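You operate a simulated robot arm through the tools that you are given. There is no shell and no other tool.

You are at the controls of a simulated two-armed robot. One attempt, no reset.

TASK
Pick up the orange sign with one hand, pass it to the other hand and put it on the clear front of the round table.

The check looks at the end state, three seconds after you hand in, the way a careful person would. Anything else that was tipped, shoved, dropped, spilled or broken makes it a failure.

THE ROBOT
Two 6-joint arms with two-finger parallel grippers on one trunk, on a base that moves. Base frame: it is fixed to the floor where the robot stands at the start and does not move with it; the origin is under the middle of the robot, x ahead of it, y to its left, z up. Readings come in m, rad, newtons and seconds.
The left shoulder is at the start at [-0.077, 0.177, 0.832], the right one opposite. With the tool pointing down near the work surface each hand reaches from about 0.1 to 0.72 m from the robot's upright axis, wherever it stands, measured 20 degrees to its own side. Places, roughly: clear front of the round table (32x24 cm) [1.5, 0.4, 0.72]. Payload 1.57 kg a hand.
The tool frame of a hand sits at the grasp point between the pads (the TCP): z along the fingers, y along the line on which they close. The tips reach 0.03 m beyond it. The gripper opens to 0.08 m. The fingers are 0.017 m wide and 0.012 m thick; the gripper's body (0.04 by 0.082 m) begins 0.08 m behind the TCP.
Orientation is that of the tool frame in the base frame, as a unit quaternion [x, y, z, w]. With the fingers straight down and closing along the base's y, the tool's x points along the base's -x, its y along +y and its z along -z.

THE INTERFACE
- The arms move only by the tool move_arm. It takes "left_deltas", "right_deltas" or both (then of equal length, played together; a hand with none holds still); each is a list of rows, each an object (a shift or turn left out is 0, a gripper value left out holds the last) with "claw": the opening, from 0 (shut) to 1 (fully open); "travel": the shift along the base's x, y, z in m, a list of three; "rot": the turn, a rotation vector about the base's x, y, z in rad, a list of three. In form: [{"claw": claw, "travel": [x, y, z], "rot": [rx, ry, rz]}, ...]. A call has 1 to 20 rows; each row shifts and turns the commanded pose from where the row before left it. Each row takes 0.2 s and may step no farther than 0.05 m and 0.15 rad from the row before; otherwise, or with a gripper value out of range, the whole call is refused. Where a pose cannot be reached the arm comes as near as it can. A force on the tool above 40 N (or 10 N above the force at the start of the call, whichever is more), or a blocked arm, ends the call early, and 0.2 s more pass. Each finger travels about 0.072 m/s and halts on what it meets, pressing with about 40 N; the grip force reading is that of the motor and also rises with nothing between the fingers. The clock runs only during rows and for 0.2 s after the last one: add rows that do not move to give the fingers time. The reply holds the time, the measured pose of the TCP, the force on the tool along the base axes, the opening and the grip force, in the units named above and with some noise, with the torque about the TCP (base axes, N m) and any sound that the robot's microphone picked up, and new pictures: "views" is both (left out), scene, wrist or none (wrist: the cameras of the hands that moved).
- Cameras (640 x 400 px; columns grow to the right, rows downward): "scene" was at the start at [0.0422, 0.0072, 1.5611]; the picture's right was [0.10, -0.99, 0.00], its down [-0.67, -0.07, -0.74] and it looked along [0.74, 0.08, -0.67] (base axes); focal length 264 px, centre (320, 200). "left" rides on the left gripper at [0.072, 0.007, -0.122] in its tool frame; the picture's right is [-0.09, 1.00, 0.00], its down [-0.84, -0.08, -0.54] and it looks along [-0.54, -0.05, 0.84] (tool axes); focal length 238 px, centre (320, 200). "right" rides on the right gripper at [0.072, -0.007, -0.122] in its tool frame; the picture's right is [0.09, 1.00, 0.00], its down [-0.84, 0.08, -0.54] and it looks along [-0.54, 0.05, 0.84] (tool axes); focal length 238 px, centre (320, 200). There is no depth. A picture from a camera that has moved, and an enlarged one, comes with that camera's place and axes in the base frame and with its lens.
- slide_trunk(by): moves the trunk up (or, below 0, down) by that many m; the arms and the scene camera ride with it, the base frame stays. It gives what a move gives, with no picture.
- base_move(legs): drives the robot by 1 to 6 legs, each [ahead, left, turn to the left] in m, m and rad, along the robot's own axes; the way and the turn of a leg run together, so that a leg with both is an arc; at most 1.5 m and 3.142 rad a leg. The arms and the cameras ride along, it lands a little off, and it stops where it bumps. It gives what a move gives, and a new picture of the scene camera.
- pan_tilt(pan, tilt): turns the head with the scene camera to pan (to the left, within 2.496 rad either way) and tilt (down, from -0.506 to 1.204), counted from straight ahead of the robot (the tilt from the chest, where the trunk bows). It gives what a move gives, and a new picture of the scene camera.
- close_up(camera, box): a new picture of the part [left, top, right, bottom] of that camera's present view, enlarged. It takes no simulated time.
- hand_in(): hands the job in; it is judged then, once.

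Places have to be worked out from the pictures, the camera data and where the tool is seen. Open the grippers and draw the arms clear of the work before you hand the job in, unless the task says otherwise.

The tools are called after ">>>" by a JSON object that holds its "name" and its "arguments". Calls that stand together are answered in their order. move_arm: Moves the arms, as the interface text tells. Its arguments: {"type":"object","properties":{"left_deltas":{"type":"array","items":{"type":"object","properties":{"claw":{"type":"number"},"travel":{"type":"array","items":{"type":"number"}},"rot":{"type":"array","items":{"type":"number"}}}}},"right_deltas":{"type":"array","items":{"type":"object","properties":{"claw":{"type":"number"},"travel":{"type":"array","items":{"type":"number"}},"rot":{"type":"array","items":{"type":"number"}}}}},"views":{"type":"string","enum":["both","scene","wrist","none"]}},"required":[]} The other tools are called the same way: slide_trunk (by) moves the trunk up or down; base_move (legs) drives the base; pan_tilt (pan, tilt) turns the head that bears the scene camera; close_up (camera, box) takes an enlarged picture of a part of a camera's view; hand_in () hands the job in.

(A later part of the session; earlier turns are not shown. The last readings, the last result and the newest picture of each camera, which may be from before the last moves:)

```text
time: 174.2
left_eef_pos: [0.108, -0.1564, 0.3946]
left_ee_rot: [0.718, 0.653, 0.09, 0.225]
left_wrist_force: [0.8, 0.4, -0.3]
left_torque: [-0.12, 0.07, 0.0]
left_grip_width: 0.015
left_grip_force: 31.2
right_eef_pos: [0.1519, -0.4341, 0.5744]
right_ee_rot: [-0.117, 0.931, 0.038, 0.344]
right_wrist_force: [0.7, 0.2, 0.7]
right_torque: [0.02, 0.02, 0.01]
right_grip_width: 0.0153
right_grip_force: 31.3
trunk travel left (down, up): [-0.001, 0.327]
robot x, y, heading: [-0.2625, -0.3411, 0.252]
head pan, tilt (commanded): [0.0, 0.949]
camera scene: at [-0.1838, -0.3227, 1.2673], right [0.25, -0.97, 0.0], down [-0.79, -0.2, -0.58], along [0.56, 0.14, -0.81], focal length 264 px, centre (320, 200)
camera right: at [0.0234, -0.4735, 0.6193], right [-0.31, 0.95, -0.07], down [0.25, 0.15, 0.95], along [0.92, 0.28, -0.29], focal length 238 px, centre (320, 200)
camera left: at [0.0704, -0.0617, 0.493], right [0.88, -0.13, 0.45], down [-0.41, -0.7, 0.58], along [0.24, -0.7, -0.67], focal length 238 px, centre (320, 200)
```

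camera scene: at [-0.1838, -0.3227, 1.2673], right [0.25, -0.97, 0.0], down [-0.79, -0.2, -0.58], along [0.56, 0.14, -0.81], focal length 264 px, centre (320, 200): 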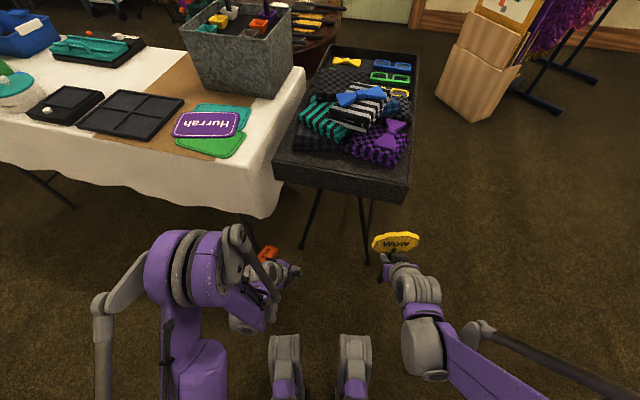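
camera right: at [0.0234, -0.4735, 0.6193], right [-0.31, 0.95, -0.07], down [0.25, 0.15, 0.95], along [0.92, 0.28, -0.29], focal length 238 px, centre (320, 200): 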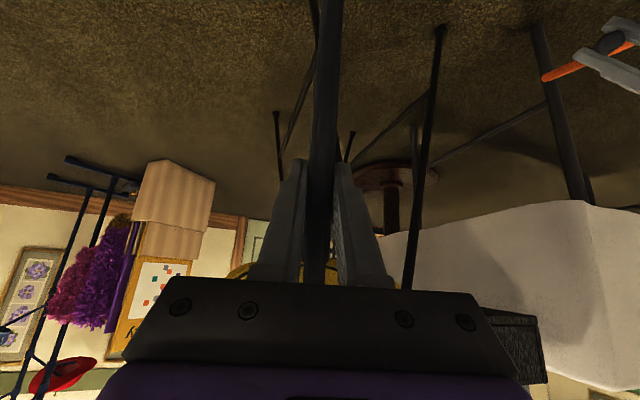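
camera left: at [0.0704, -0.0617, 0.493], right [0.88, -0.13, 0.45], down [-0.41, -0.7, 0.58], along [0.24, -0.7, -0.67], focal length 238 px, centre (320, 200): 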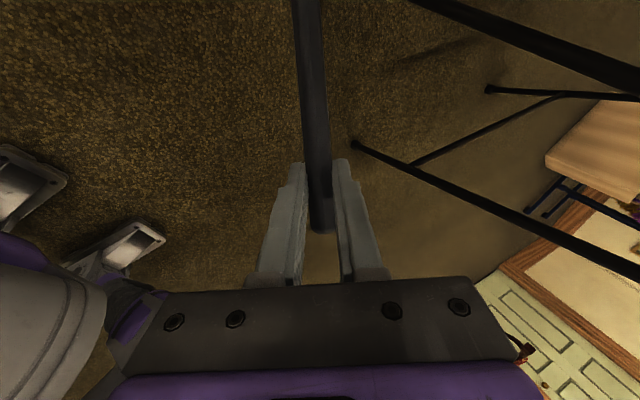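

The orange sign hangs safely from the left hand. I back the base off from the tables, then raise the trunk.

>>> {"name": "base_move", "arguments": {"legs": [[-0.15, 0, 0]]}}

>>> {"name": "slide_trunk", "arguments": {"by": 0.31}}

>>> {"name": "pan_tilt", "arguments": {"pan": 0.0, "tilt": 0.75}}

```text
time: 175.6
left_eef_pos: [-0.038, -0.1924, 0.3937]
left_ee_rot: [0.717, 0.653, 0.09, 0.226]
left_wrist_force: [-0.3, 0.8, -0.3]
left_torque: [-0.04, 0.01, 0.0]
left_grip_width: 0.0151
left_grip_force: 30.5
right_eef_pos: [0.0072, -0.4719, 0.5738]
right_ee_rot: [-0.117, 0.931, 0.038, 0.344]
right_wrist_force: [0.8, 0.9, -1.7]
right_torque: [0.04, 0.0, 0.04]
right_grip_width: 0.0154
right_grip_force: 30.1
trunk travel left (down, up): [-0.001, 0.327]
robot x, y, heading: [-0.4039, -0.3759, 0.25]
head pan, tilt (commanded): [0.0, 0.949]
camera scene: at [-0.3284, -0.3598, 1.2673], right [0.25, -0.97, 0.0], down [-0.79, -0.2, -0.58], along [0.56, 0.14, -0.81], focal length 264 px, centre (320, 200)
```

scene: 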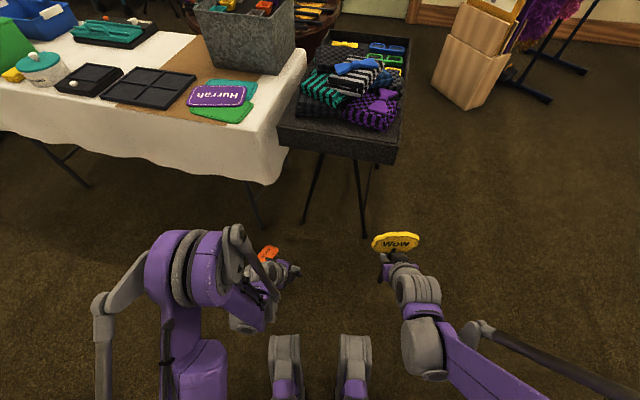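

```text
time: 178.7
left_eef_pos: [0.0191, -0.1798, 0.7456]
left_ee_rot: [0.716, 0.643, 0.122, 0.242]
left_wrist_force: [-0.3, -0.7, -0.7]
left_torque: [-0.11, 0.05, 0.0]
left_grip_width: 0.0148
left_grip_force: 31.3
right_eef_pos: [0.0063, -0.4718, 0.8828]
right_ee_rot: [-0.118, 0.931, 0.038, 0.345]
right_wrist_force: [0.8, 0.0, 0.0]
right_torque: [-0.05, 0.02, 0.0]
right_grip_width: 0.0152
right_grip_force: 30.9
trunk travel left (down, up): [-0.311, 0.017]
robot x, y, heading: [-0.4111, -0.3791, 0.252]
head pan, tilt (commanded): [0.0, 0.949]
```

```text
time: 179.4
left_eef_pos: [0.0187, -0.1792, 0.7456]
left_ee_rot: [0.716, 0.644, 0.122, 0.242]
left_wrist_force: [0.0, 0.1, -0.5]
left_torque: [-0.09, 0.06, -0.02]
left_grip_width: 0.0152
left_grip_force: 31.3
right_eef_pos: [0.0048, -0.4714, 0.8839]
right_ee_rot: [-0.117, 0.931, 0.038, 0.344]
right_wrist_force: [0.3, 0.2, -0.6]
right_torque: [0.02, -0.05, 0.02]
right_grip_width: 0.0154
right_grip_force: 31.0
trunk travel left (down, up): [-0.311, 0.017]
robot x, y, heading: [-0.4057, -0.3807, 0.247]
head pan, tilt (commanded): [0.0, 0.75]
camera scene: at [-0.3685, -0.3701, 1.5995], right [0.25, -0.97, 0.0], down [-0.66, -0.17, -0.73], along [0.71, 0.18, -0.68], focal length 264 px, centre (320, 200)
```

scene: 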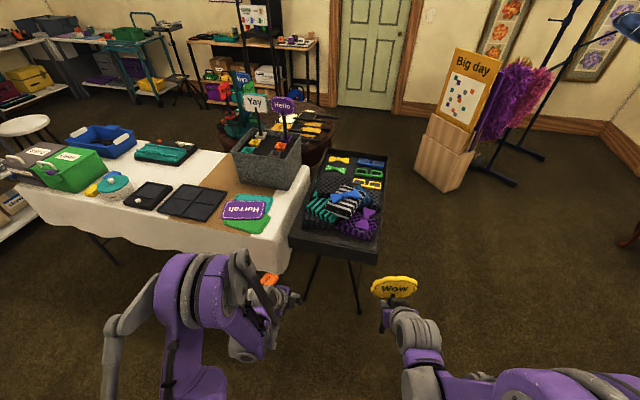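

Both signs are still held. I raise both hands to travelling height.

>>> {"name": "move_arm", "arguments": {"left_deltas": [{"claw": 0, "travel": [-0.0085, 0.0092, 0.03]}, {"travel": [-0.0085, 0.0092, 0.04]}, {"travel": [-0.0085, 0.0092, 0.045]}, {"travel": [-0.0085, 0.0092, 0.045]}, {"travel": [-0.0085, 0.0092, 0.045]}, {"travel": [-0.0085, 0.0092, 0.045]}, {"travel": [-0.0085, 0.0092, 0.045]}, {"travel": [-0.0085, 0.0092, 0.045]}, {"travel": [-0.0085, 0.0092, 0.045]}, {"travel": [-0.0085, 0.0092, 0.04]}], "right_deltas": [{"claw": 0, "travel": [0, 0, 0.025]}, {"travel": [0, 0, 0.03]}, {"travel": [0, 0, 0.03]}, {"travel": [0, 0, 0.03]}, {"travel": [0, 0, 0.03]}, {"travel": [0, 0, 0.03]}, {"travel": [0, 0, 0.03]}, {"travel": [0, 0, 0.03]}, {"travel": [0, 0, 0.03]}, {"travel": [0, 0, 0.03]}]}}

```text
time: 181.6
left_eef_pos: [-0.0671, -0.0827, 1.1704]
left_ee_rot: [0.715, 0.644, 0.122, 0.242]
left_wrist_force: [0.5, 0.2, -0.6]
left_torque: [-0.06, 0.02, 0.0]
left_grip_width: 0.0148
left_grip_force: 31.2
right_eef_pos: [0.006, -0.4727, 1.1773]
right_ee_rot: [-0.117, 0.931, 0.038, 0.345]
right_wrist_force: [-0.5, -0.3, 0.0]
right_torque: [-0.01, 0.04, 0.03]
right_grip_width: 0.0152
right_grip_force: 31.5
trunk travel left (down, up): [-0.311, 0.017]
robot x, y, heading: [-0.4085, -0.3795, 0.25]
head pan, tilt (commanded): [0.0, 0.75]
camera scene: at [-0.3685, -0.37, 1.5996], right [0.25, -0.97, 0.0], down [-0.66, -0.17, -0.73], along [0.71, 0.18, -0.68], focal length 264 px, centre (320, 200)
camera right: at [-0.122, -0.5115, 1.2234], right [-0.31, 0.95, -0.07], down [0.25, 0.15, 0.95], along [0.92, 0.28, -0.29], focal length 238 px, centre (320, 200)
camera left: at [-0.1095, 0.009, 1.2677], right [0.85, -0.14, 0.51], down [-0.45, -0.71, 0.54], along [0.29, -0.69, -0.67], focal length 238 px, centre (320, 200)
```

scene: 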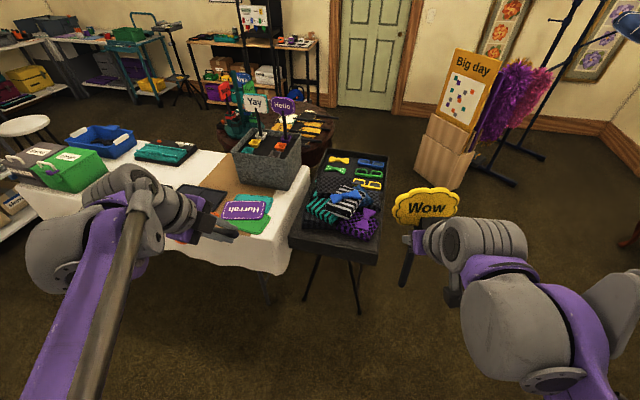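
right: 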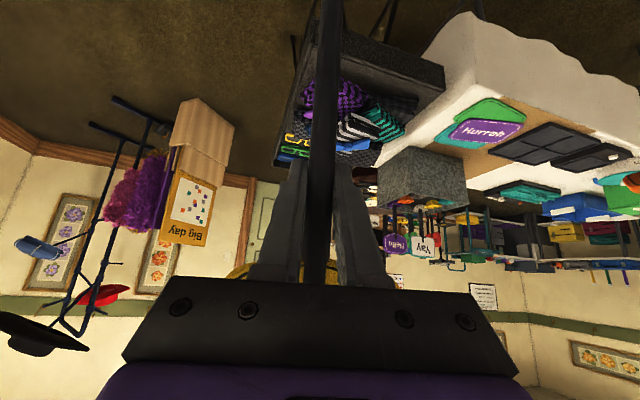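
left: 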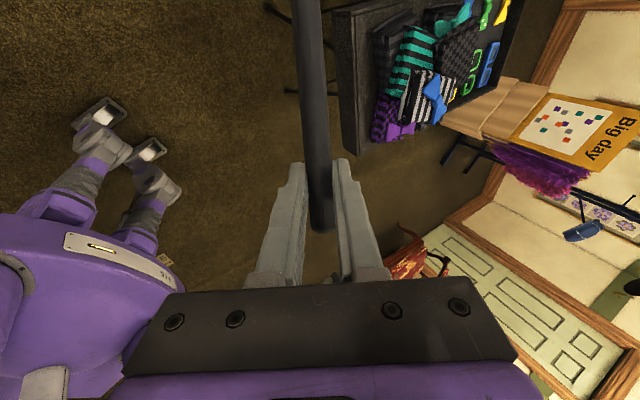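

Both grips hold. I drive back in front of the box to return "Wow" to its socket first.

>>> {"name": "base_move", "arguments": {"legs": [[0, 0, -0.238], [0.2, 0, 0], [0, 0.795, 0], [0.19, 0, 0]]}}

>>> {"name": "pan_tilt", "arguments": {"pan": -0.25, "tilt": 0.7}}

>>> {"name": "close_up", "arguments": {"camera": "scene", "box": [250, 80, 410, 280]}}

```text
time: 192.2
left_eef_pos: [0.3903, 0.6239, 1.1694]
left_ee_rot: [0.793, 0.546, 0.09, 0.256]
left_wrist_force: [-0.6, -0.7, 0.3]
left_torque: [-0.05, 0.09, 0.0]
left_grip_width: 0.0148
left_grip_force: 30.8
right_eef_pos: [0.3605, 0.2281, 1.177]
right_ee_rot: [0.004, 0.938, -0.007, 0.347]
right_wrist_force: [-0.8, 0.3, -1.1]
right_torque: [-0.01, -0.02, 0.0]
right_grip_width: 0.0151
right_grip_force: 31.2
trunk travel left (down, up): [-0.311, 0.017]
robot x, y, heading: [-0.0165, 0.4241, -0.013]
head pan, tilt (commanded): [0.0, 0.75]
camera scene: at [0.0248, 0.4234, 1.5994], right [-0.01, -1.0, 0.0], down [-0.68, 0.01, -0.73], along [0.73, -0.01, -0.68], focal length 264 px, centre (320, 200)
```

scene: 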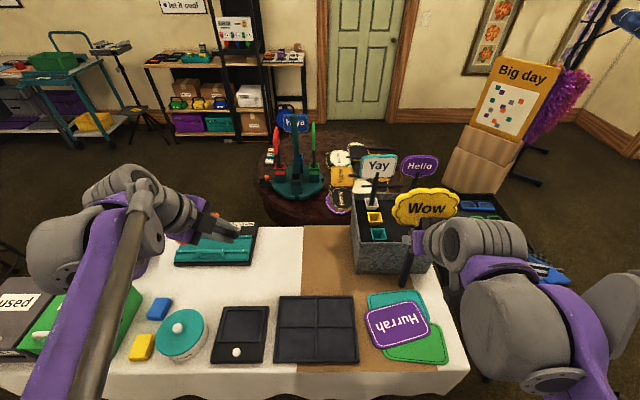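

```text
time: 193.0
left_eef_pos: [0.3911, 0.6234, 1.1685]
left_ee_rot: [0.793, 0.546, 0.09, 0.256]
left_wrist_force: [0.4, 0.0, -0.2]
left_torque: [-0.06, 0.08, 0.04]
left_grip_width: 0.015
left_grip_force: 30.5
right_eef_pos: [0.3599, 0.2283, 1.1775]
right_ee_rot: [0.004, 0.938, -0.007, 0.346]
right_wrist_force: [0.0, 0.2, -1.1]
right_torque: [0.01, 0.0, -0.01]
right_grip_width: 0.0153
right_grip_force: 30.6
trunk travel left (down, up): [-0.311, 0.017]
robot x, y, heading: [-0.014, 0.427, -0.008]
head pan, tilt (commanded): [-0.25, 0.7]
camera scene: at [0.0249, 0.4025, 1.6039], right [-0.25, -0.97, 0.0], down [-0.62, 0.16, -0.76], along [0.74, -0.19, -0.64], focal length 264 px, centre (320, 200)
```

scene: 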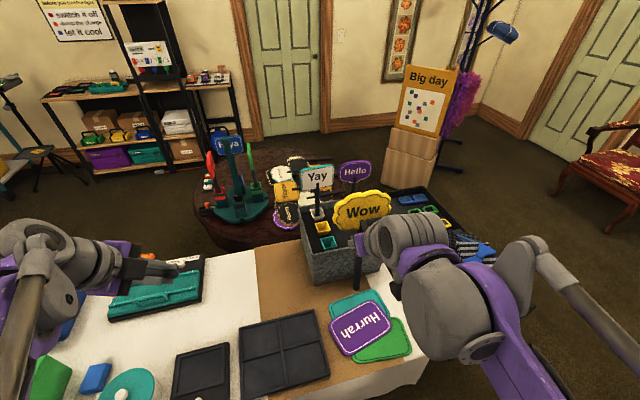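

```text
2.00 times, centred on (330, 180) of scene
camera zoom: at [0.0249, 0.4025, 1.6039], right [-0.25, -0.97, 0.0], down [-0.62, 0.16, -0.76], along [0.74, -0.19, -0.64], focal length 528 px, centre (300, 240)
```

zoom: 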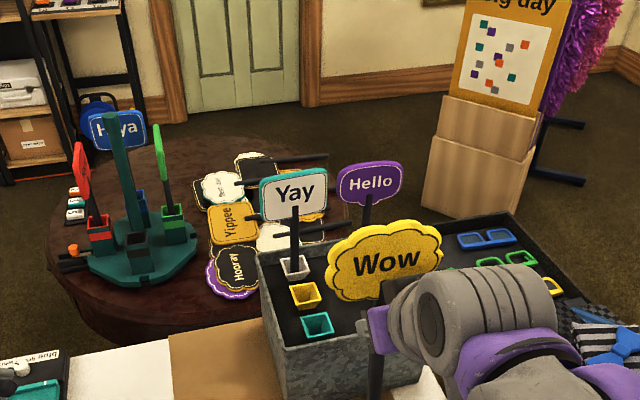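

"Wow" is at the box again with the orange sign still in the left hand. I check how the "Wow" stick now sits in the right gripper.

>>> {"name": "move_arm", "arguments": {"right_deltas": [{"claw": 0, "travel": [0.03, -0.002, 0.01]}, {"travel": [0.03, 0, 0]}], "views": "both"}}

>>> {"name": "close_up", "arguments": {"camera": "right", "box": [220, 0, 440, 300]}}

```text
time: 193.6
left_eef_pos: [0.392, 0.6231, 1.1692]
left_ee_rot: [0.792, 0.546, 0.089, 0.257]
left_wrist_force: [-0.2, 0.5, -1.1]
left_torque: [-0.07, 0.05, 0.05]
left_grip_width: 0.0151
left_grip_force: 31.0
right_eef_pos: [0.4222, 0.2284, 1.1857]
right_ee_rot: [0.004, 0.938, -0.008, 0.345]
right_wrist_force: [-0.7, -1.2, -0.8]
right_torque: [0.0, 0.06, 0.02]
right_grip_width: 0.0153
right_grip_force: 31.0
trunk travel left (down, up): [-0.311, 0.017]
robot x, y, heading: [-0.0154, 0.4249, -0.003]
head pan, tilt (commanded): [-0.25, 0.7]
camera scene: at [0.0258, 0.4024, 1.6039], right [-0.26, -0.97, 0.0], down [-0.62, 0.16, -0.76], along [0.74, -0.2, -0.64], focal length 264 px, centre (320, 200)
camera right: at [0.2884, 0.2237, 1.2316], right [-0.06, 1.0, -0.07], down [0.29, 0.08, 0.95], along [0.96, 0.04, -0.29], focal length 238 px, centre (320, 200)
```

scene: 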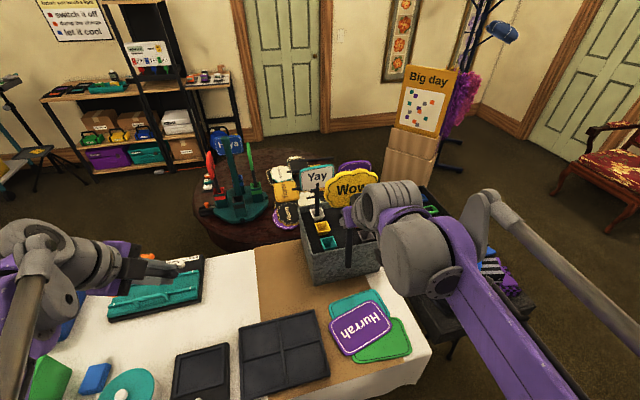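
right: 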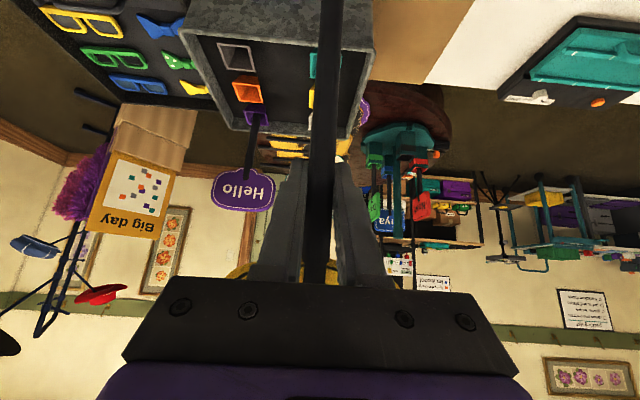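

```text
1.33 times, centred on (330, 150) of right
camera zoom: at [0.2884, 0.2237, 1.2316], right [-0.06, 1.0, -0.07], down [0.29, 0.08, 0.95], along [0.96, 0.04, -0.29], focal length 318 px, centre (307, 267)
```

zoom: 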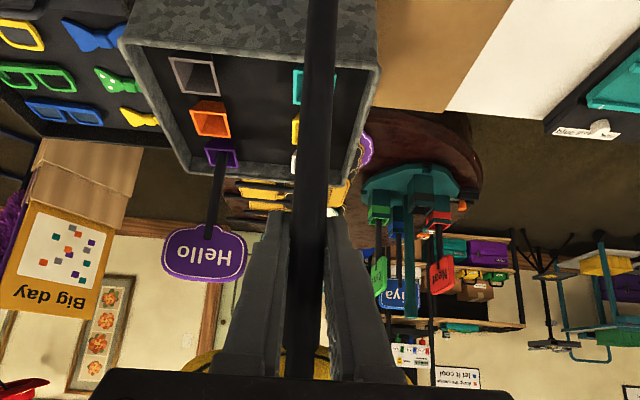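

The stick sits in the gripper just as before. I move it above the yellow socket at the recorded position.

>>> {"name": "move_arm", "arguments": {"right_deltas": [{"claw": 0, "travel": [0.039, -0.0008, 0]}, {"travel": [0.04, -0.0008, 0]}, {"travel": [0.04, -0.0008, 0]}, {"travel": [0.04, -0.0008, 0]}, {"travel": [0.04, -0.0007, 0]}, {"travel": [0.038, -0.0007, 0]}, {"travel": [0, 0, 0]}]}}

>>> {"name": "close_up", "arguments": {"camera": "scene", "box": [270, 120, 410, 270]}}

```text
time: 195.2
left_eef_pos: [0.3902, 0.6225, 1.1692]
left_ee_rot: [0.792, 0.546, 0.09, 0.256]
left_wrist_force: [0.4, 0.6, -1.4]
left_torque: [-0.08, 0.05, -0.05]
left_grip_width: 0.0153
left_grip_force: 31.0
right_eef_pos: [0.6539, 0.2238, 1.1902]
right_ee_rot: [0.004, 0.938, -0.007, 0.346]
right_wrist_force: [0.6, -0.7, 0.6]
right_torque: [-0.02, -0.01, 0.03]
right_grip_width: 0.0153
right_grip_force: 31.5
trunk travel left (down, up): [-0.311, 0.017]
robot x, y, heading: [-0.0186, 0.4262, -0.012]
head pan, tilt (commanded): [-0.25, 0.7]
camera scene: at [0.0237, 0.4025, 1.6038], right [-0.26, -0.97, 0.0], down [-0.62, 0.16, -0.77], along [0.74, -0.2, -0.64], focal length 264 px, centre (320, 200)
camera right: at [0.5207, 0.2184, 1.2351], right [-0.06, 1.0, -0.07], down [0.28, 0.08, 0.95], along [0.96, 0.04, -0.29], focal length 238 px, centre (320, 200)
```

scene: 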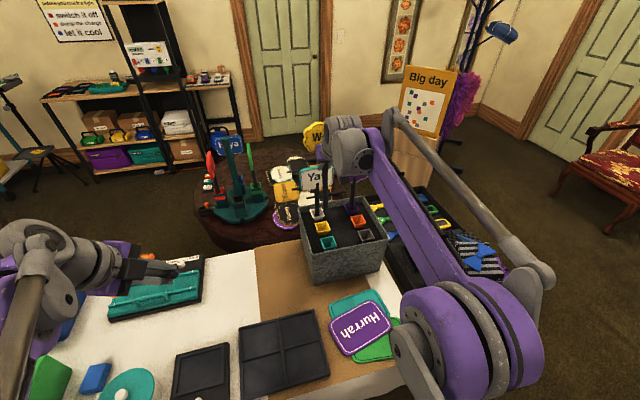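
right: 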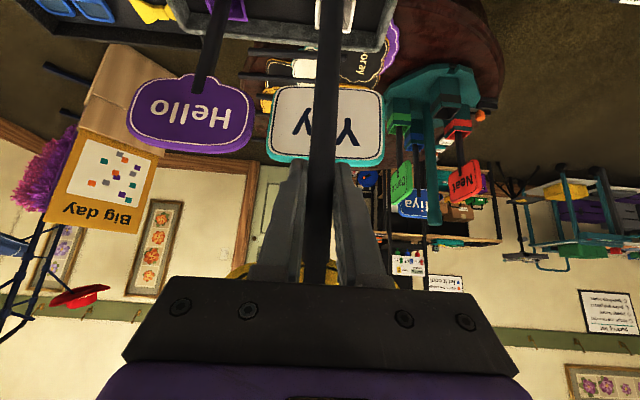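

```text
2.67 times, centred on (340, 195) of scene
camera zoom: at [0.0237, 0.4025, 1.6038], right [-0.26, -0.97, 0.0], down [-0.62, 0.16, -0.77], along [0.74, -0.2, -0.64], focal length 704 px, centre (267, 213)
```

zoom: 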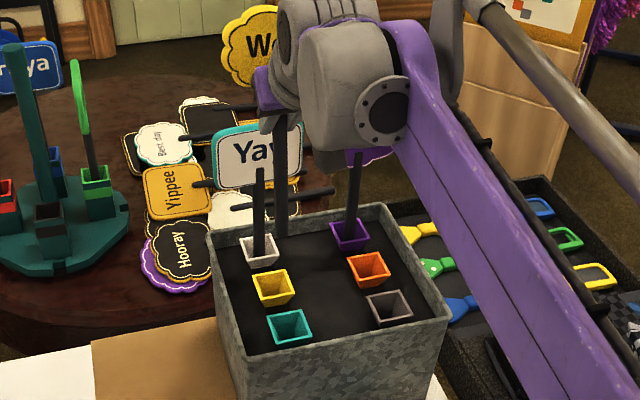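

The stick end looks about 7 mm to the right of the socket's centre and 5 mm short. I correct that and lower until the end is just above the socket.

>>> {"name": "move_arm", "arguments": {"right_deltas": [{"claw": 0, "travel": [0.005, 0.006, -0.01]}, {"travel": [0, 0, -0.025]}, {"travel": [0, 0, -0.025]}, {"travel": [0, 0, -0.02]}, {"travel": [0, 0, 0]}]}}

>>> {"name": "close_up", "arguments": {"camera": "scene", "box": [290, 150, 390, 250]}}

>>> {"name": "close_up", "arguments": {"camera": "right", "box": [240, 0, 420, 150]}}

```text
time: 196.4
left_eef_pos: [0.3894, 0.6236, 1.1701]
left_ee_rot: [0.792, 0.546, 0.09, 0.256]
left_wrist_force: [0.1, -0.2, -0.4]
left_torque: [-0.06, 0.06, 0.0]
left_grip_width: 0.0155
left_grip_force: 31.0
right_eef_pos: [0.6606, 0.2243, 1.1083]
right_ee_rot: [0.004, 0.938, -0.007, 0.347]
right_wrist_force: [-0.2, 0.9, -0.4]
right_torque: [0.01, 0.0, 0.02]
right_grip_width: 0.015
right_grip_force: 31.5
trunk travel left (down, up): [-0.311, 0.017]
robot x, y, heading: [-0.0164, 0.4259, -0.007]
head pan, tilt (commanded): [-0.25, 0.7]
camera scene: at [0.0245, 0.4025, 1.6039], right [-0.26, -0.97, 0.0], down [-0.62, 0.16, -0.77], along [0.74, -0.2, -0.64], focal length 264 px, centre (320, 200)
camera right: at [0.5273, 0.2215, 1.1531], right [-0.06, 1.0, -0.07], down [0.29, 0.08, 0.95], along [0.96, 0.04, -0.29], focal length 238 px, centre (320, 200)
```

scene: 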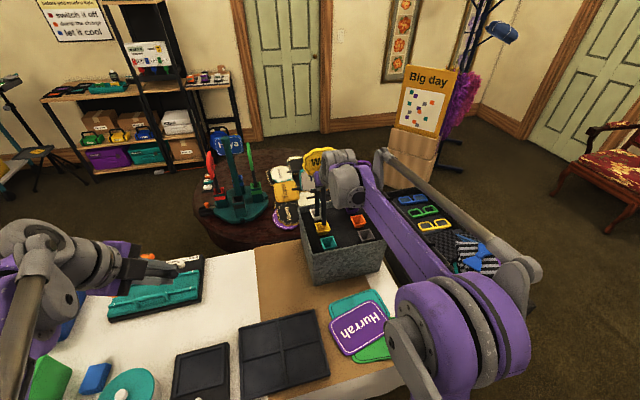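
right: 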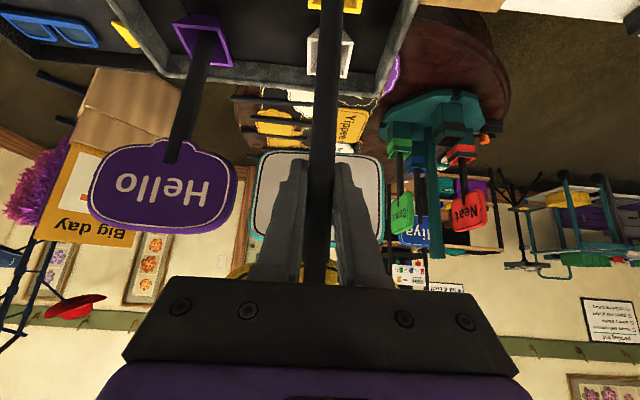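

```text
4.00 times, centred on (340, 200) of scene
camera zoom: at [0.0245, 0.4025, 1.6039], right [-0.26, -0.97, 0.0], down [-0.62, 0.16, -0.77], along [0.74, -0.2, -0.64], focal length 1056 px, centre (240, 200)
```

zoom: 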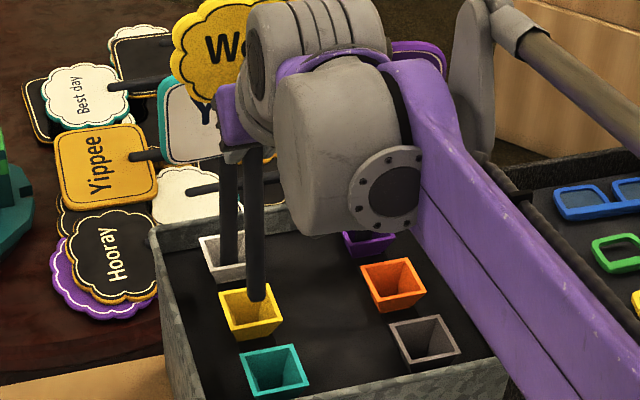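

```text
2.67 times, centred on (330, 75) of right
camera zoom: at [0.5273, 0.2215, 1.1531], right [-0.06, 1.0, -0.07], down [0.29, 0.08, 0.95], along [0.96, 0.04, -0.29], focal length 636 px, centre (293, 533)
```

zoom: 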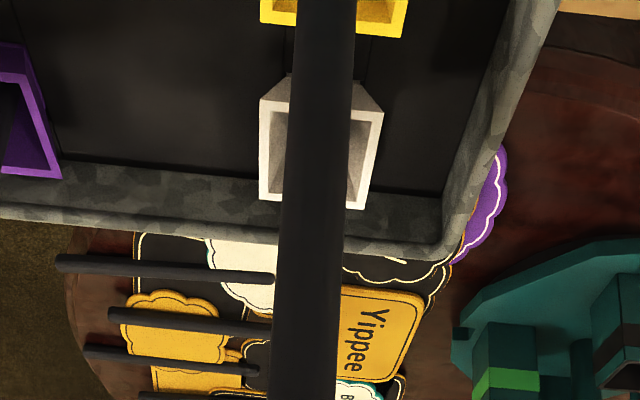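

The stick end is entering the yellow socket's opening. I nudge 4 mm in and left and lower it in, watching the force.

>>> {"name": "move_arm", "arguments": {"right_deltas": [{"claw": 0, "travel": [0.004, 0.003, -0.012]}, {"travel": [0, 0, -0.014]}, {"travel": [0, 0, -0.014]}, {"travel": [0, 0, -0.014]}, {"travel": [0, 0, -0.014]}, {"travel": [0, 0, -0.014]}, {"travel": [0, 0, -0.012]}, {"travel": [0, 0, 0]}]}}

>>> {"name": "close_up", "arguments": {"camera": "scene", "box": [290, 150, 390, 250]}}

```text
time: 198.2
left_eef_pos: [0.3893, 0.6241, 1.1707]
left_ee_rot: [0.792, 0.547, 0.09, 0.257]
left_wrist_force: [-0.1, 1.1, -0.3]
left_torque: [-0.05, 0.07, -0.03]
left_grip_width: 0.0147
left_grip_force: 31.0
right_eef_pos: [0.6675, 0.2324, 1.0152]
right_ee_rot: [0.003, 0.938, -0.006, 0.348]
right_wrist_force: [6.6, 0.8, 26.7]
right_torque: [0.0, -0.18, -0.02]
right_grip_width: 0.0149
right_grip_force: 30.7
trunk travel left (down, up): [-0.311, 0.017]
robot x, y, heading: [-0.0156, 0.4226, -0.008]
head pan, tilt (commanded): [-0.25, 0.7]
camera scene: at [0.0224, 0.4034, 1.604], right [-0.26, -0.97, 0.0], down [-0.62, 0.16, -0.77], along [0.74, -0.2, -0.64], focal length 264 px, centre (320, 200)
camera right: at [0.5323, 0.2271, 1.0603], right [-0.06, 1.0, -0.07], down [0.28, 0.08, 0.96], along [0.96, 0.04, -0.29], focal length 238 px, centre (320, 200)
```

scene: 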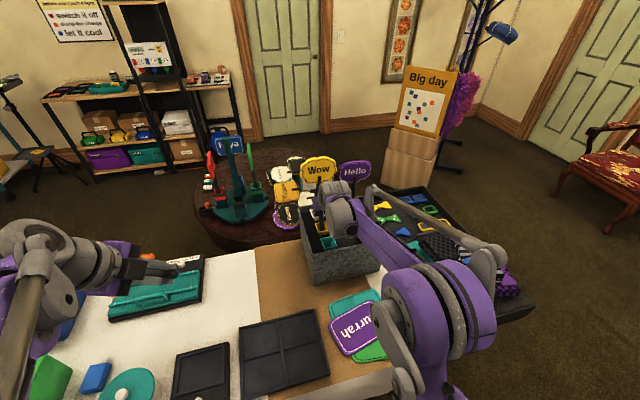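
right: 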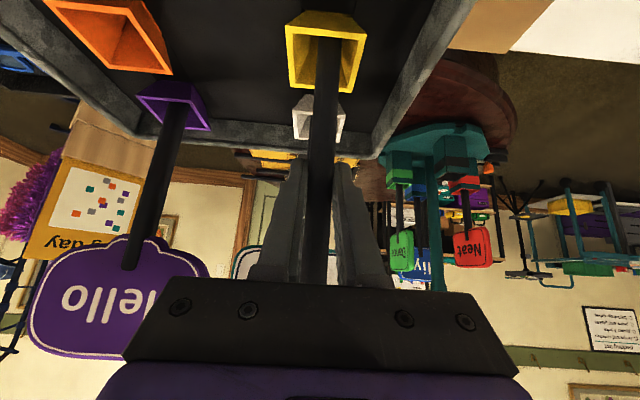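

```text
4.00 times, centred on (340, 200) of scene
camera zoom: at [0.0224, 0.4034, 1.604], right [-0.26, -0.97, 0.0], down [-0.62, 0.16, -0.77], along [0.74, -0.2, -0.64], focal length 1056 px, centre (240, 200)
```

zoom: 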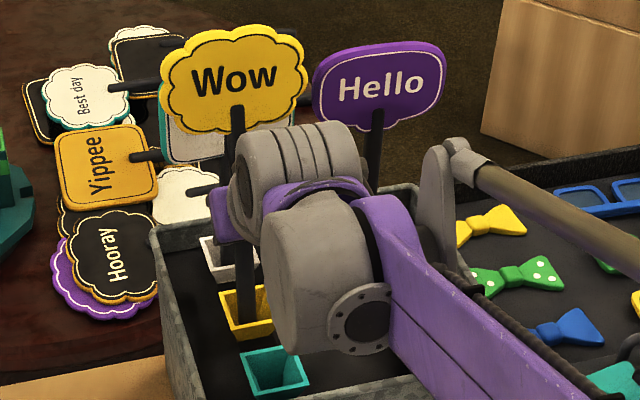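

The stick is seated at the socket's bottom (27 N). I ease up a few millimetres and re-centre before releasing.

>>> {"name": "move_arm", "arguments": {"right_deltas": [{"claw": 0, "travel": [0, 0, 0.005]}, {"travel": [-0.003, -0.003, 0.001]}, {"travel": [-0.003, -0.003, 0]}, {"travel": [0, 0, 0]}]}}

>>> {"name": "close_up", "arguments": {"camera": "right", "box": [230, 0, 430, 170]}}

```text
time: 199.2
left_eef_pos: [0.39, 0.6232, 1.1692]
left_ee_rot: [0.792, 0.546, 0.088, 0.257]
left_wrist_force: [-0.8, 0.0, -0.4]
left_torque: [-0.1, 0.05, 0.02]
left_grip_width: 0.015
left_grip_force: 30.4
right_eef_pos: [0.6605, 0.2245, 1.0201]
right_ee_rot: [0.004, 0.938, -0.007, 0.346]
right_wrist_force: [8.3, 3.1, 2.3]
right_torque: [0.36, -0.94, -0.05]
right_grip_width: 0.0151
right_grip_force: 31.4
trunk travel left (down, up): [-0.311, 0.017]
robot x, y, heading: [-0.0191, 0.4259, -0.008]
head pan, tilt (commanded): [-0.25, 0.7]
camera scene: at [0.0257, 0.403, 1.6038], right [-0.26, -0.97, 0.0], down [-0.62, 0.16, -0.76], along [0.74, -0.2, -0.64], focal length 264 px, centre (320, 200)
camera right: at [0.5276, 0.2202, 1.0653], right [-0.06, 1.0, -0.07], down [0.29, 0.08, 0.95], along [0.96, 0.04, -0.29], focal length 238 px, centre (320, 200)
```

scene: 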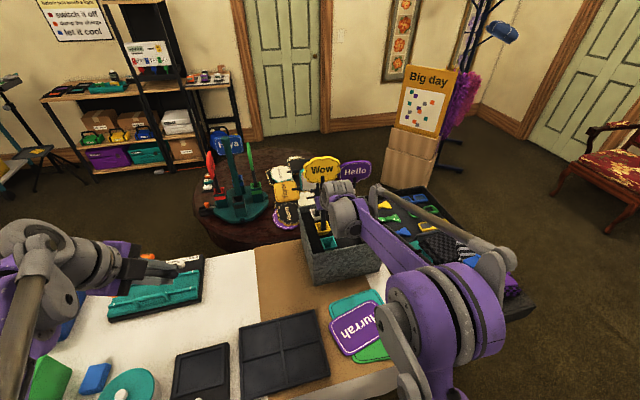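
right: 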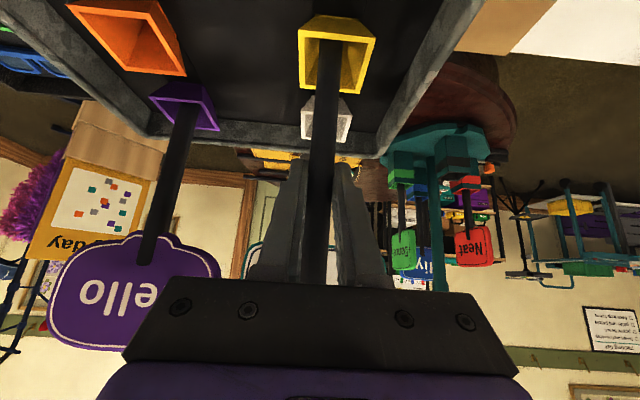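

```text
2.35 times, centred on (330, 85) of right
camera zoom: at [0.5276, 0.2202, 1.0653], right [-0.06, 1.0, -0.07], down [0.29, 0.08, 0.95], along [0.96, 0.04, -0.29], focal length 561 px, centre (296, 471)
```

zoom: 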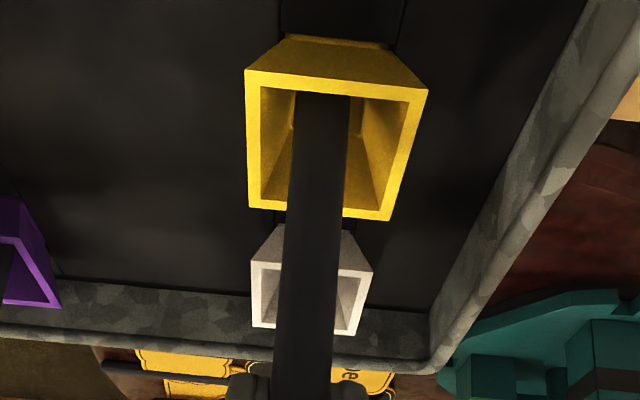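

There is some sideways strain (8 N), so the stick's natural seat is slightly further in and left. I relax toward it before opening.

>>> {"name": "move_arm", "arguments": {"right_deltas": [{"claw": 0, "travel": [0.004, 0.004, 0]}, {"travel": [0.004, 0.003, 0]}, {"travel": [0.002, 0, 0]}, {"travel": [0, 0, 0]}], "views": "wrist"}}

```text
time: 200.2
left_eef_pos: [0.3897, 0.6227, 1.1698]
left_ee_rot: [0.792, 0.546, 0.089, 0.257]
left_wrist_force: [-0.7, 0.6, -0.7]
left_torque: [-0.06, 0.05, -0.01]
left_grip_width: 0.0151
left_grip_force: 30.9
right_eef_pos: [0.6685, 0.2302, 1.0192]
right_ee_rot: [0.004, 0.938, -0.007, 0.346]
right_wrist_force: [0.7, 0.2, -1.1]
right_torque: [-0.01, 0.0, -0.04]
right_grip_width: 0.0154
right_grip_force: 31.3
trunk travel left (down, up): [-0.311, 0.017]
robot x, y, heading: [-0.0125, 0.4246, -0.006]
head pan, tilt (commanded): [-0.25, 0.7]
camera right: at [0.5356, 0.2261, 1.0646], right [-0.06, 1.0, -0.07], down [0.29, 0.08, 0.95], along [0.96, 0.03, -0.29], focal length 238 px, centre (320, 200)
```

right: 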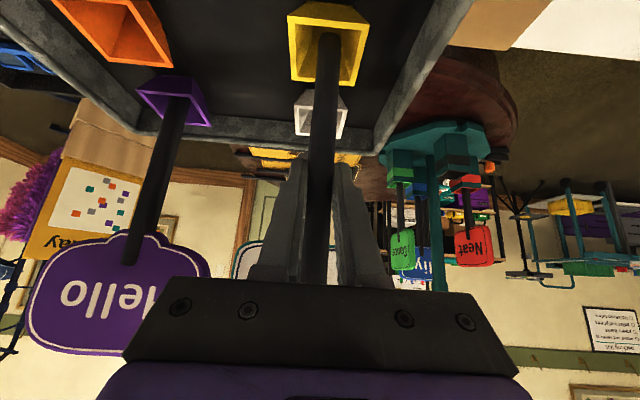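

Forces are near zero now. I open the right gripper and let "Wow" settle, without moving yet.

>>> {"name": "move_arm", "arguments": {"right_deltas": [{"claw": 0, "travel": [0, 0, -0.002]}, {"claw": 0.25}, {"claw": 0.5}, {"claw": 0.8}, {"claw": 1}, {"claw": 1}]}}

>>> {"name": "close_up", "arguments": {"camera": "scene", "box": [280, 130, 400, 250]}}

```text
time: 201.6
left_eef_pos: [0.3918, 0.6232, 1.1693]
left_ee_rot: [0.793, 0.546, 0.089, 0.256]
left_wrist_force: [1.0, -0.1, -0.7]
left_torque: [-0.07, 0.07, 0.02]
left_grip_width: 0.0149
left_grip_force: 30.7
right_eef_pos: [0.6686, 0.2313, 1.0164]
right_ee_rot: [0.003, 0.938, -0.007, 0.346]
right_wrist_force: [-1.1, -0.4, 0.1]
right_torque: [0.0, -0.01, 0.01]
right_grip_width: 0.0799
right_grip_force: 0.1
trunk travel left (down, up): [-0.311, 0.017]
robot x, y, heading: [-0.015, 0.4224, -0.011]
head pan, tilt (commanded): [-0.25, 0.7]
camera scene: at [0.0246, 0.4025, 1.6039], right [-0.26, -0.97, 0.0], down [-0.62, 0.16, -0.76], along [0.74, -0.2, -0.64], focal length 264 px, centre (320, 200)
camera right: at [0.5362, 0.2267, 1.063], right [-0.06, 1.0, -0.07], down [0.29, 0.08, 0.95], along [0.96, 0.04, -0.29], focal length 238 px, centre (320, 200)
```

scene: 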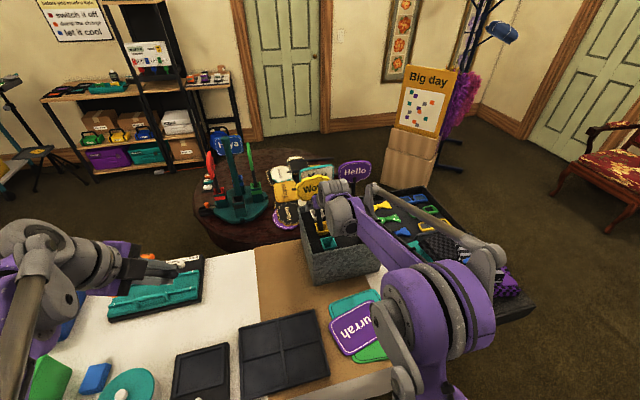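
right: 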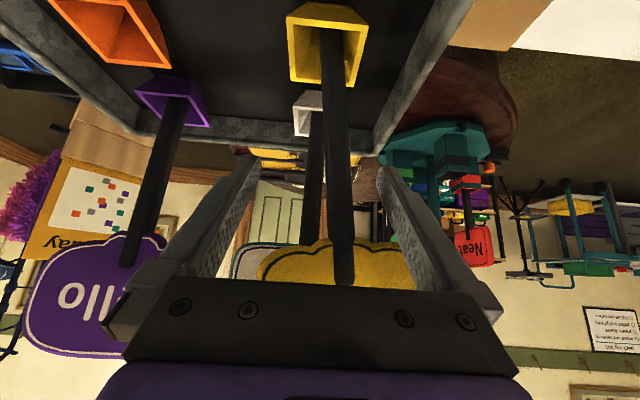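

```text
3.33 times, centred on (340, 190) of scene
camera zoom: at [0.0246, 0.4025, 1.6039], right [-0.26, -0.97, 0.0], down [-0.62, 0.16, -0.76], along [0.74, -0.2, -0.64], focal length 880 px, centre (253, 233)
```

zoom: 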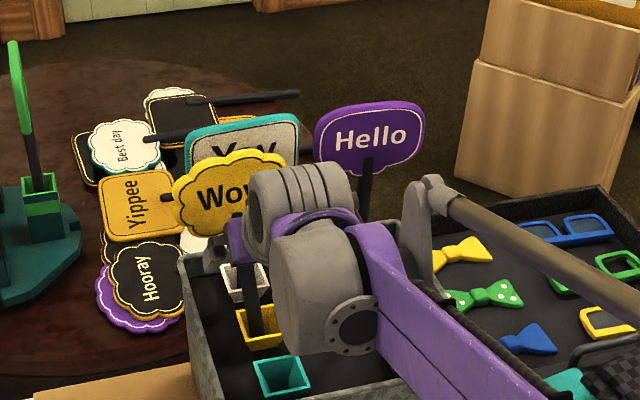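

"Wow" stands in its socket. I lower the open fingers slightly clear of its board, then withdraw along the way I came in.

>>> {"name": "move_arm", "arguments": {"right_deltas": [{"claw": 1, "travel": [-0.006, 0.001, -0.01]}, {"travel": [-0.004, 0.001, -0.006]}, {"travel": [-0.019, 0, 0.016]}, {"travel": [-0.02, 0, 0.02]}, {"travel": [-0.018, 0, 0.022]}, {"travel": [-0.02, 0, 0.022]}, {"travel": [-0.035, 0, 0.02]}, {"travel": [-0.04, 0, 0.02]}, {"travel": [-0.04, 0, 0.01]}]}}

>>> {"name": "close_up", "arguments": {"camera": "scene", "box": [280, 130, 400, 270]}}

>>> {"name": "close_up", "arguments": {"camera": "right", "box": [180, 0, 460, 300]}}

```text
time: 203.6
left_eef_pos: [0.39, 0.623, 1.1702]
left_ee_rot: [0.793, 0.546, 0.09, 0.256]
left_wrist_force: [-0.3, -1.3, -1.1]
left_torque: [-0.06, 0.1, 0.03]
left_grip_width: 0.0152
left_grip_force: 30.1
right_eef_pos: [0.4669, 0.2324, 1.1289]
right_ee_rot: [0.004, 0.938, -0.008, 0.346]
right_wrist_force: [-0.5, 0.1, -0.4]
right_torque: [-0.04, 0.02, 0.03]
right_grip_width: 0.0801
right_grip_force: 0.1
trunk travel left (down, up): [-0.311, 0.017]
robot x, y, heading: [-0.0179, 0.4254, -0.007]
head pan, tilt (commanded): [-0.25, 0.7]
camera scene: at [0.0229, 0.4025, 1.6038], right [-0.26, -0.97, 0.0], down [-0.62, 0.16, -0.77], along [0.74, -0.2, -0.64], focal length 264 px, centre (320, 200)
camera right: at [0.3345, 0.2281, 1.1751], right [-0.06, 1.0, -0.07], down [0.28, 0.08, 0.95], along [0.96, 0.03, -0.29], focal length 238 px, centre (320, 200)
```

scene: 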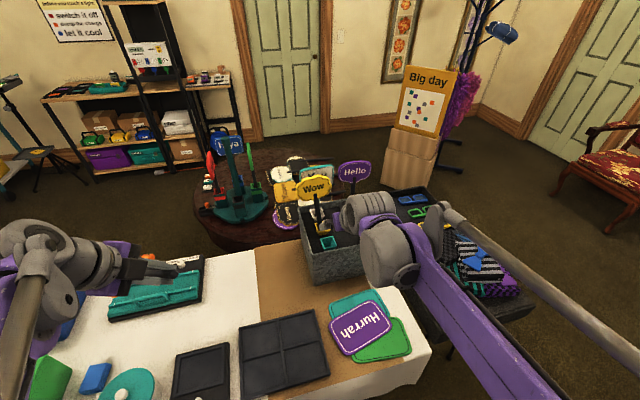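
right: 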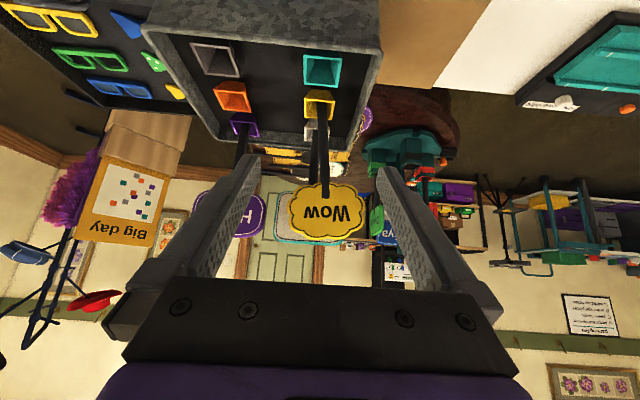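

```text
2.86 times, centred on (340, 200) of scene
camera zoom: at [0.0229, 0.4025, 1.6038], right [-0.26, -0.97, 0.0], down [-0.62, 0.16, -0.77], along [0.74, -0.2, -0.64], focal length 754 px, centre (263, 200)
```

zoom: 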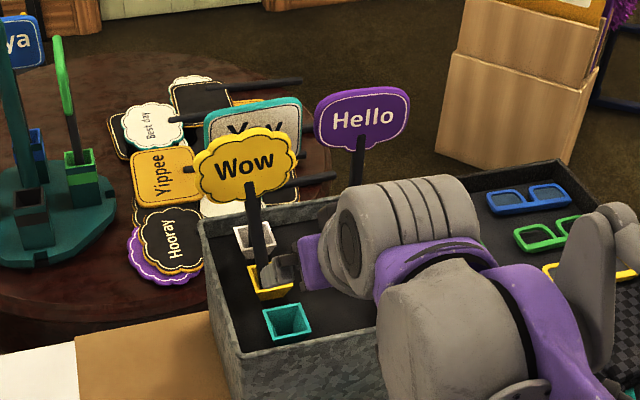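

```text
1.33 times, centred on (320, 150) of right
camera zoom: at [0.3345, 0.2281, 1.1751], right [-0.06, 1.0, -0.07], down [0.28, 0.08, 0.95], along [0.96, 0.03, -0.29], focal length 318 px, centre (320, 267)
```

zoom: 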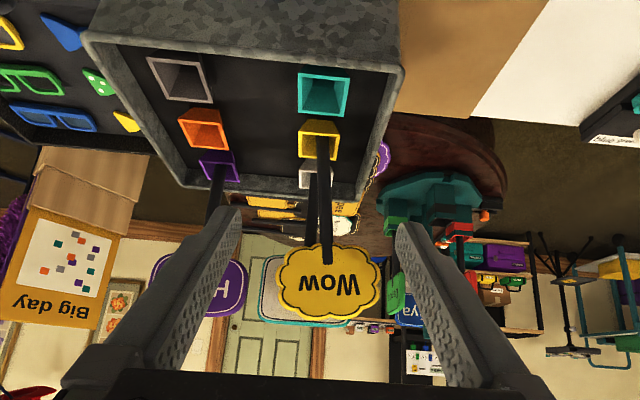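

"Wow" is back upright in its socket, like at the start. Now the handover: I bring the left hand with the orange sign in front of the robot, clear of the box.

>>> {"name": "move_arm", "arguments": {"left_deltas": [{"claw": 0, "travel": [-0.0086, -0.0346, -0.0136]}, {"travel": [-0.0086, -0.0346, -0.0136]}, {"travel": [-0.0086, -0.0346, -0.0136]}, {"travel": [-0.0086, -0.0346, -0.0136]}, {"travel": [-0.0086, -0.0346, -0.0136]}, {"travel": [-0.0086, -0.0346, -0.0136]}, {"travel": [-0.0086, -0.0346, -0.0136]}, {"travel": [0, 0, 0]}], "right_deltas": [{"claw": 1, "travel": [-0.02, -0.01, 0.01]}, {"travel": [-0.02, -0.01, 0.01]}, {"travel": [-0.02, -0.01, 0.01]}, {"travel": [0, 0, 0]}, {"travel": [0, 0, 0]}, {"travel": [0, 0, 0]}, {"travel": [0, 0, 0]}, {"travel": [0, 0, 0]}]}}

>>> {"name": "pan_tilt", "arguments": {"pan": 0.05, "tilt": 0.8}}

```text
time: 205.4
left_eef_pos: [0.3303, 0.3843, 1.0731]
left_ee_rot: [0.792, 0.546, 0.089, 0.257]
left_wrist_force: [0.2, -0.4, -1.4]
left_torque: [-0.08, 0.11, -0.01]
left_grip_width: 0.015
left_grip_force: 30.6
right_eef_pos: [0.412, 0.2026, 1.1604]
right_ee_rot: [0.004, 0.938, -0.007, 0.346]
right_wrist_force: [0.3, 0.1, -0.1]
right_torque: [-0.01, -0.01, -0.02]
right_grip_width: 0.08
right_grip_force: 0.1
trunk travel left (down, up): [-0.311, 0.017]
robot x, y, heading: [-0.0192, 0.4255, -0.013]
head pan, tilt (commanded): [-0.25, 0.7]
camera scene: at [0.0245, 0.4028, 1.6039], right [-0.26, -0.97, 0.0], down [-0.62, 0.16, -0.77], along [0.74, -0.2, -0.64], focal length 264 px, centre (320, 200)
camera right: at [0.2778, 0.1982, 1.206], right [-0.06, 1.0, -0.07], down [0.29, 0.08, 0.95], along [0.96, 0.04, -0.29], focal length 238 px, centre (320, 200)
camera left: at [0.3125, 0.484, 1.1702], right [0.78, -0.35, 0.52], down [-0.62, -0.57, 0.54], along [0.1, -0.74, -0.67], focal length 238 px, centre (320, 200)
```

scene: 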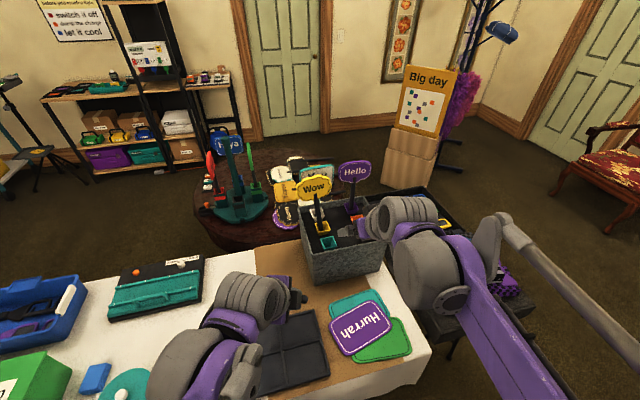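
right: 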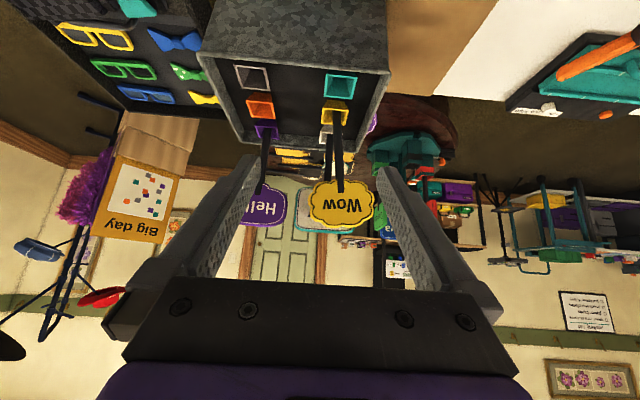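
left: 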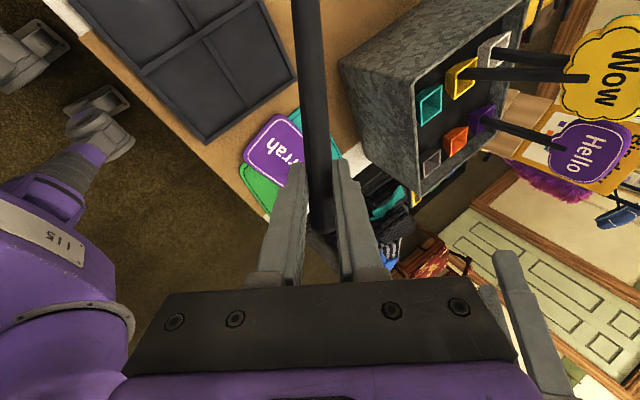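

```text
time: 206.2
left_eef_pos: [0.3301, 0.3851, 1.0737]
left_ee_rot: [0.792, 0.547, 0.09, 0.257]
left_wrist_force: [-0.9, -0.2, -1.6]
left_torque: [-0.08, 0.1, -0.02]
left_grip_width: 0.0146
left_grip_force: 30.4
right_eef_pos: [0.4108, 0.2031, 1.1606]
right_ee_rot: [0.004, 0.938, -0.008, 0.346]
right_wrist_force: [1.5, 0.7, -0.3]
right_torque: [0.0, -0.03, 0.0]
right_grip_width: 0.08
right_grip_force: 0.2
trunk travel left (down, up): [-0.311, 0.017]
robot x, y, heading: [-0.0141, 0.4233, -0.009]
head pan, tilt (commanded): [0.051, 0.799]
camera scene: at [0.0231, 0.4274, 1.5956], right [0.04, -1.0, 0.0], down [-0.72, -0.03, -0.7], along [0.7, 0.03, -0.72], focal length 264 px, centre (320, 200)
```

scene: 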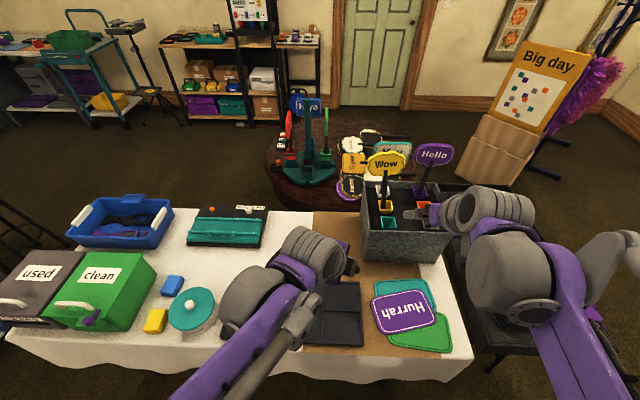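

The orange sign is edge-on in the right wrist view as expected, its board to the left-front and below the left hand. I turn the right hand to point down across the stick and bring it above the spot near the board.

>>> {"name": "move_arm", "arguments": {"right_deltas": [{"claw": 1, "travel": [0, 0.03, 0.008], "rot": [-0.0542, 0.0862, 0.0826]}, {"travel": [0, 0.03, 0.008], "rot": [-0.0542, 0.0862, 0.0826]}, {"travel": [0, 0.03, 0.008], "rot": [-0.0542, 0.0862, 0.0826]}, {"travel": [0, 0.03, 0.008], "rot": [-0.0542, 0.0862, 0.0826]}, {"travel": [0, 0.03, 0.008], "rot": [-0.0542, 0.0862, 0.0826]}, {"travel": [0.0007, 0.0296, -0.01], "rot": [-0.0542, 0.0862, 0.0826]}, {"travel": [0.0007, 0.0296, -0.01], "rot": [-0.0542, 0.0862, 0.0826]}, {"travel": [0.0007, 0.0296, -0.01], "rot": [-0.0542, 0.0862, 0.0826]}, {"travel": [0.0007, 0.0296, -0.01], "rot": [-0.0542, 0.0862, 0.0826]}, {"travel": [0.0007, 0.0296, -0.01], "rot": [-0.0542, 0.0862, 0.0826]}, {"travel": [0, 0, 0]}]}}

```text
time: 208.6
left_eef_pos: [0.3289, 0.3836, 1.0723]
left_ee_rot: [0.792, 0.547, 0.09, 0.256]
left_wrist_force: [-0.3, -0.2, -1.6]
left_torque: [-0.05, 0.03, 0.01]
left_grip_width: 0.015
left_grip_force: 31.1
right_eef_pos: [0.4119, 0.4998, 1.1512]
right_ee_rot: [-0.448, 0.882, -0.112, -0.098]
right_wrist_force: [-0.2, 0.9, -0.4]
right_torque: [0.0, -0.01, 0.0]
right_grip_width: 0.0796
right_grip_force: 0.0
trunk travel left (down, up): [-0.311, 0.017]
robot x, y, heading: [-0.0177, 0.4223, -0.006]
head pan, tilt (commanded): [0.051, 0.799]
camera scene: at [0.0225, 0.4265, 1.5956], right [0.04, -1.0, 0.0], down [-0.72, -0.03, -0.7], along [0.7, 0.03, -0.72], focal length 264 px, centre (320, 200)
camera right: at [0.3849, 0.4766, 1.288], right [-0.86, 0.5, -0.08], down [0.46, 0.84, 0.28], along [0.21, 0.2, -0.96], focal length 238 px, centre (320, 200)
```

scene: 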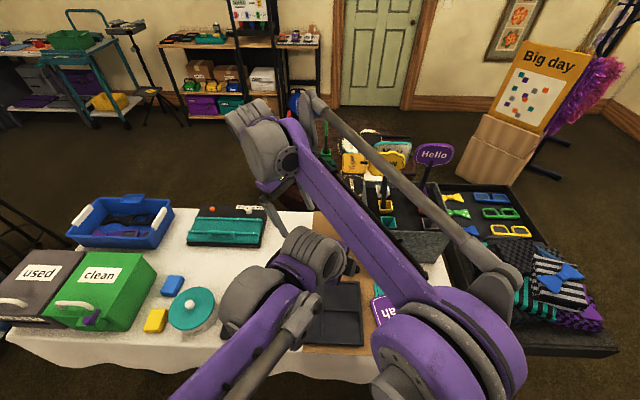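
right: 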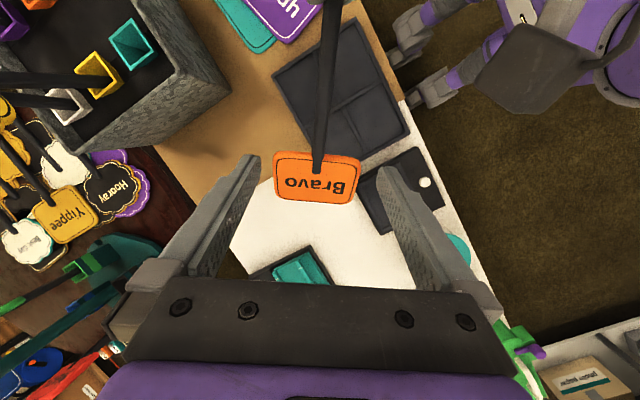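

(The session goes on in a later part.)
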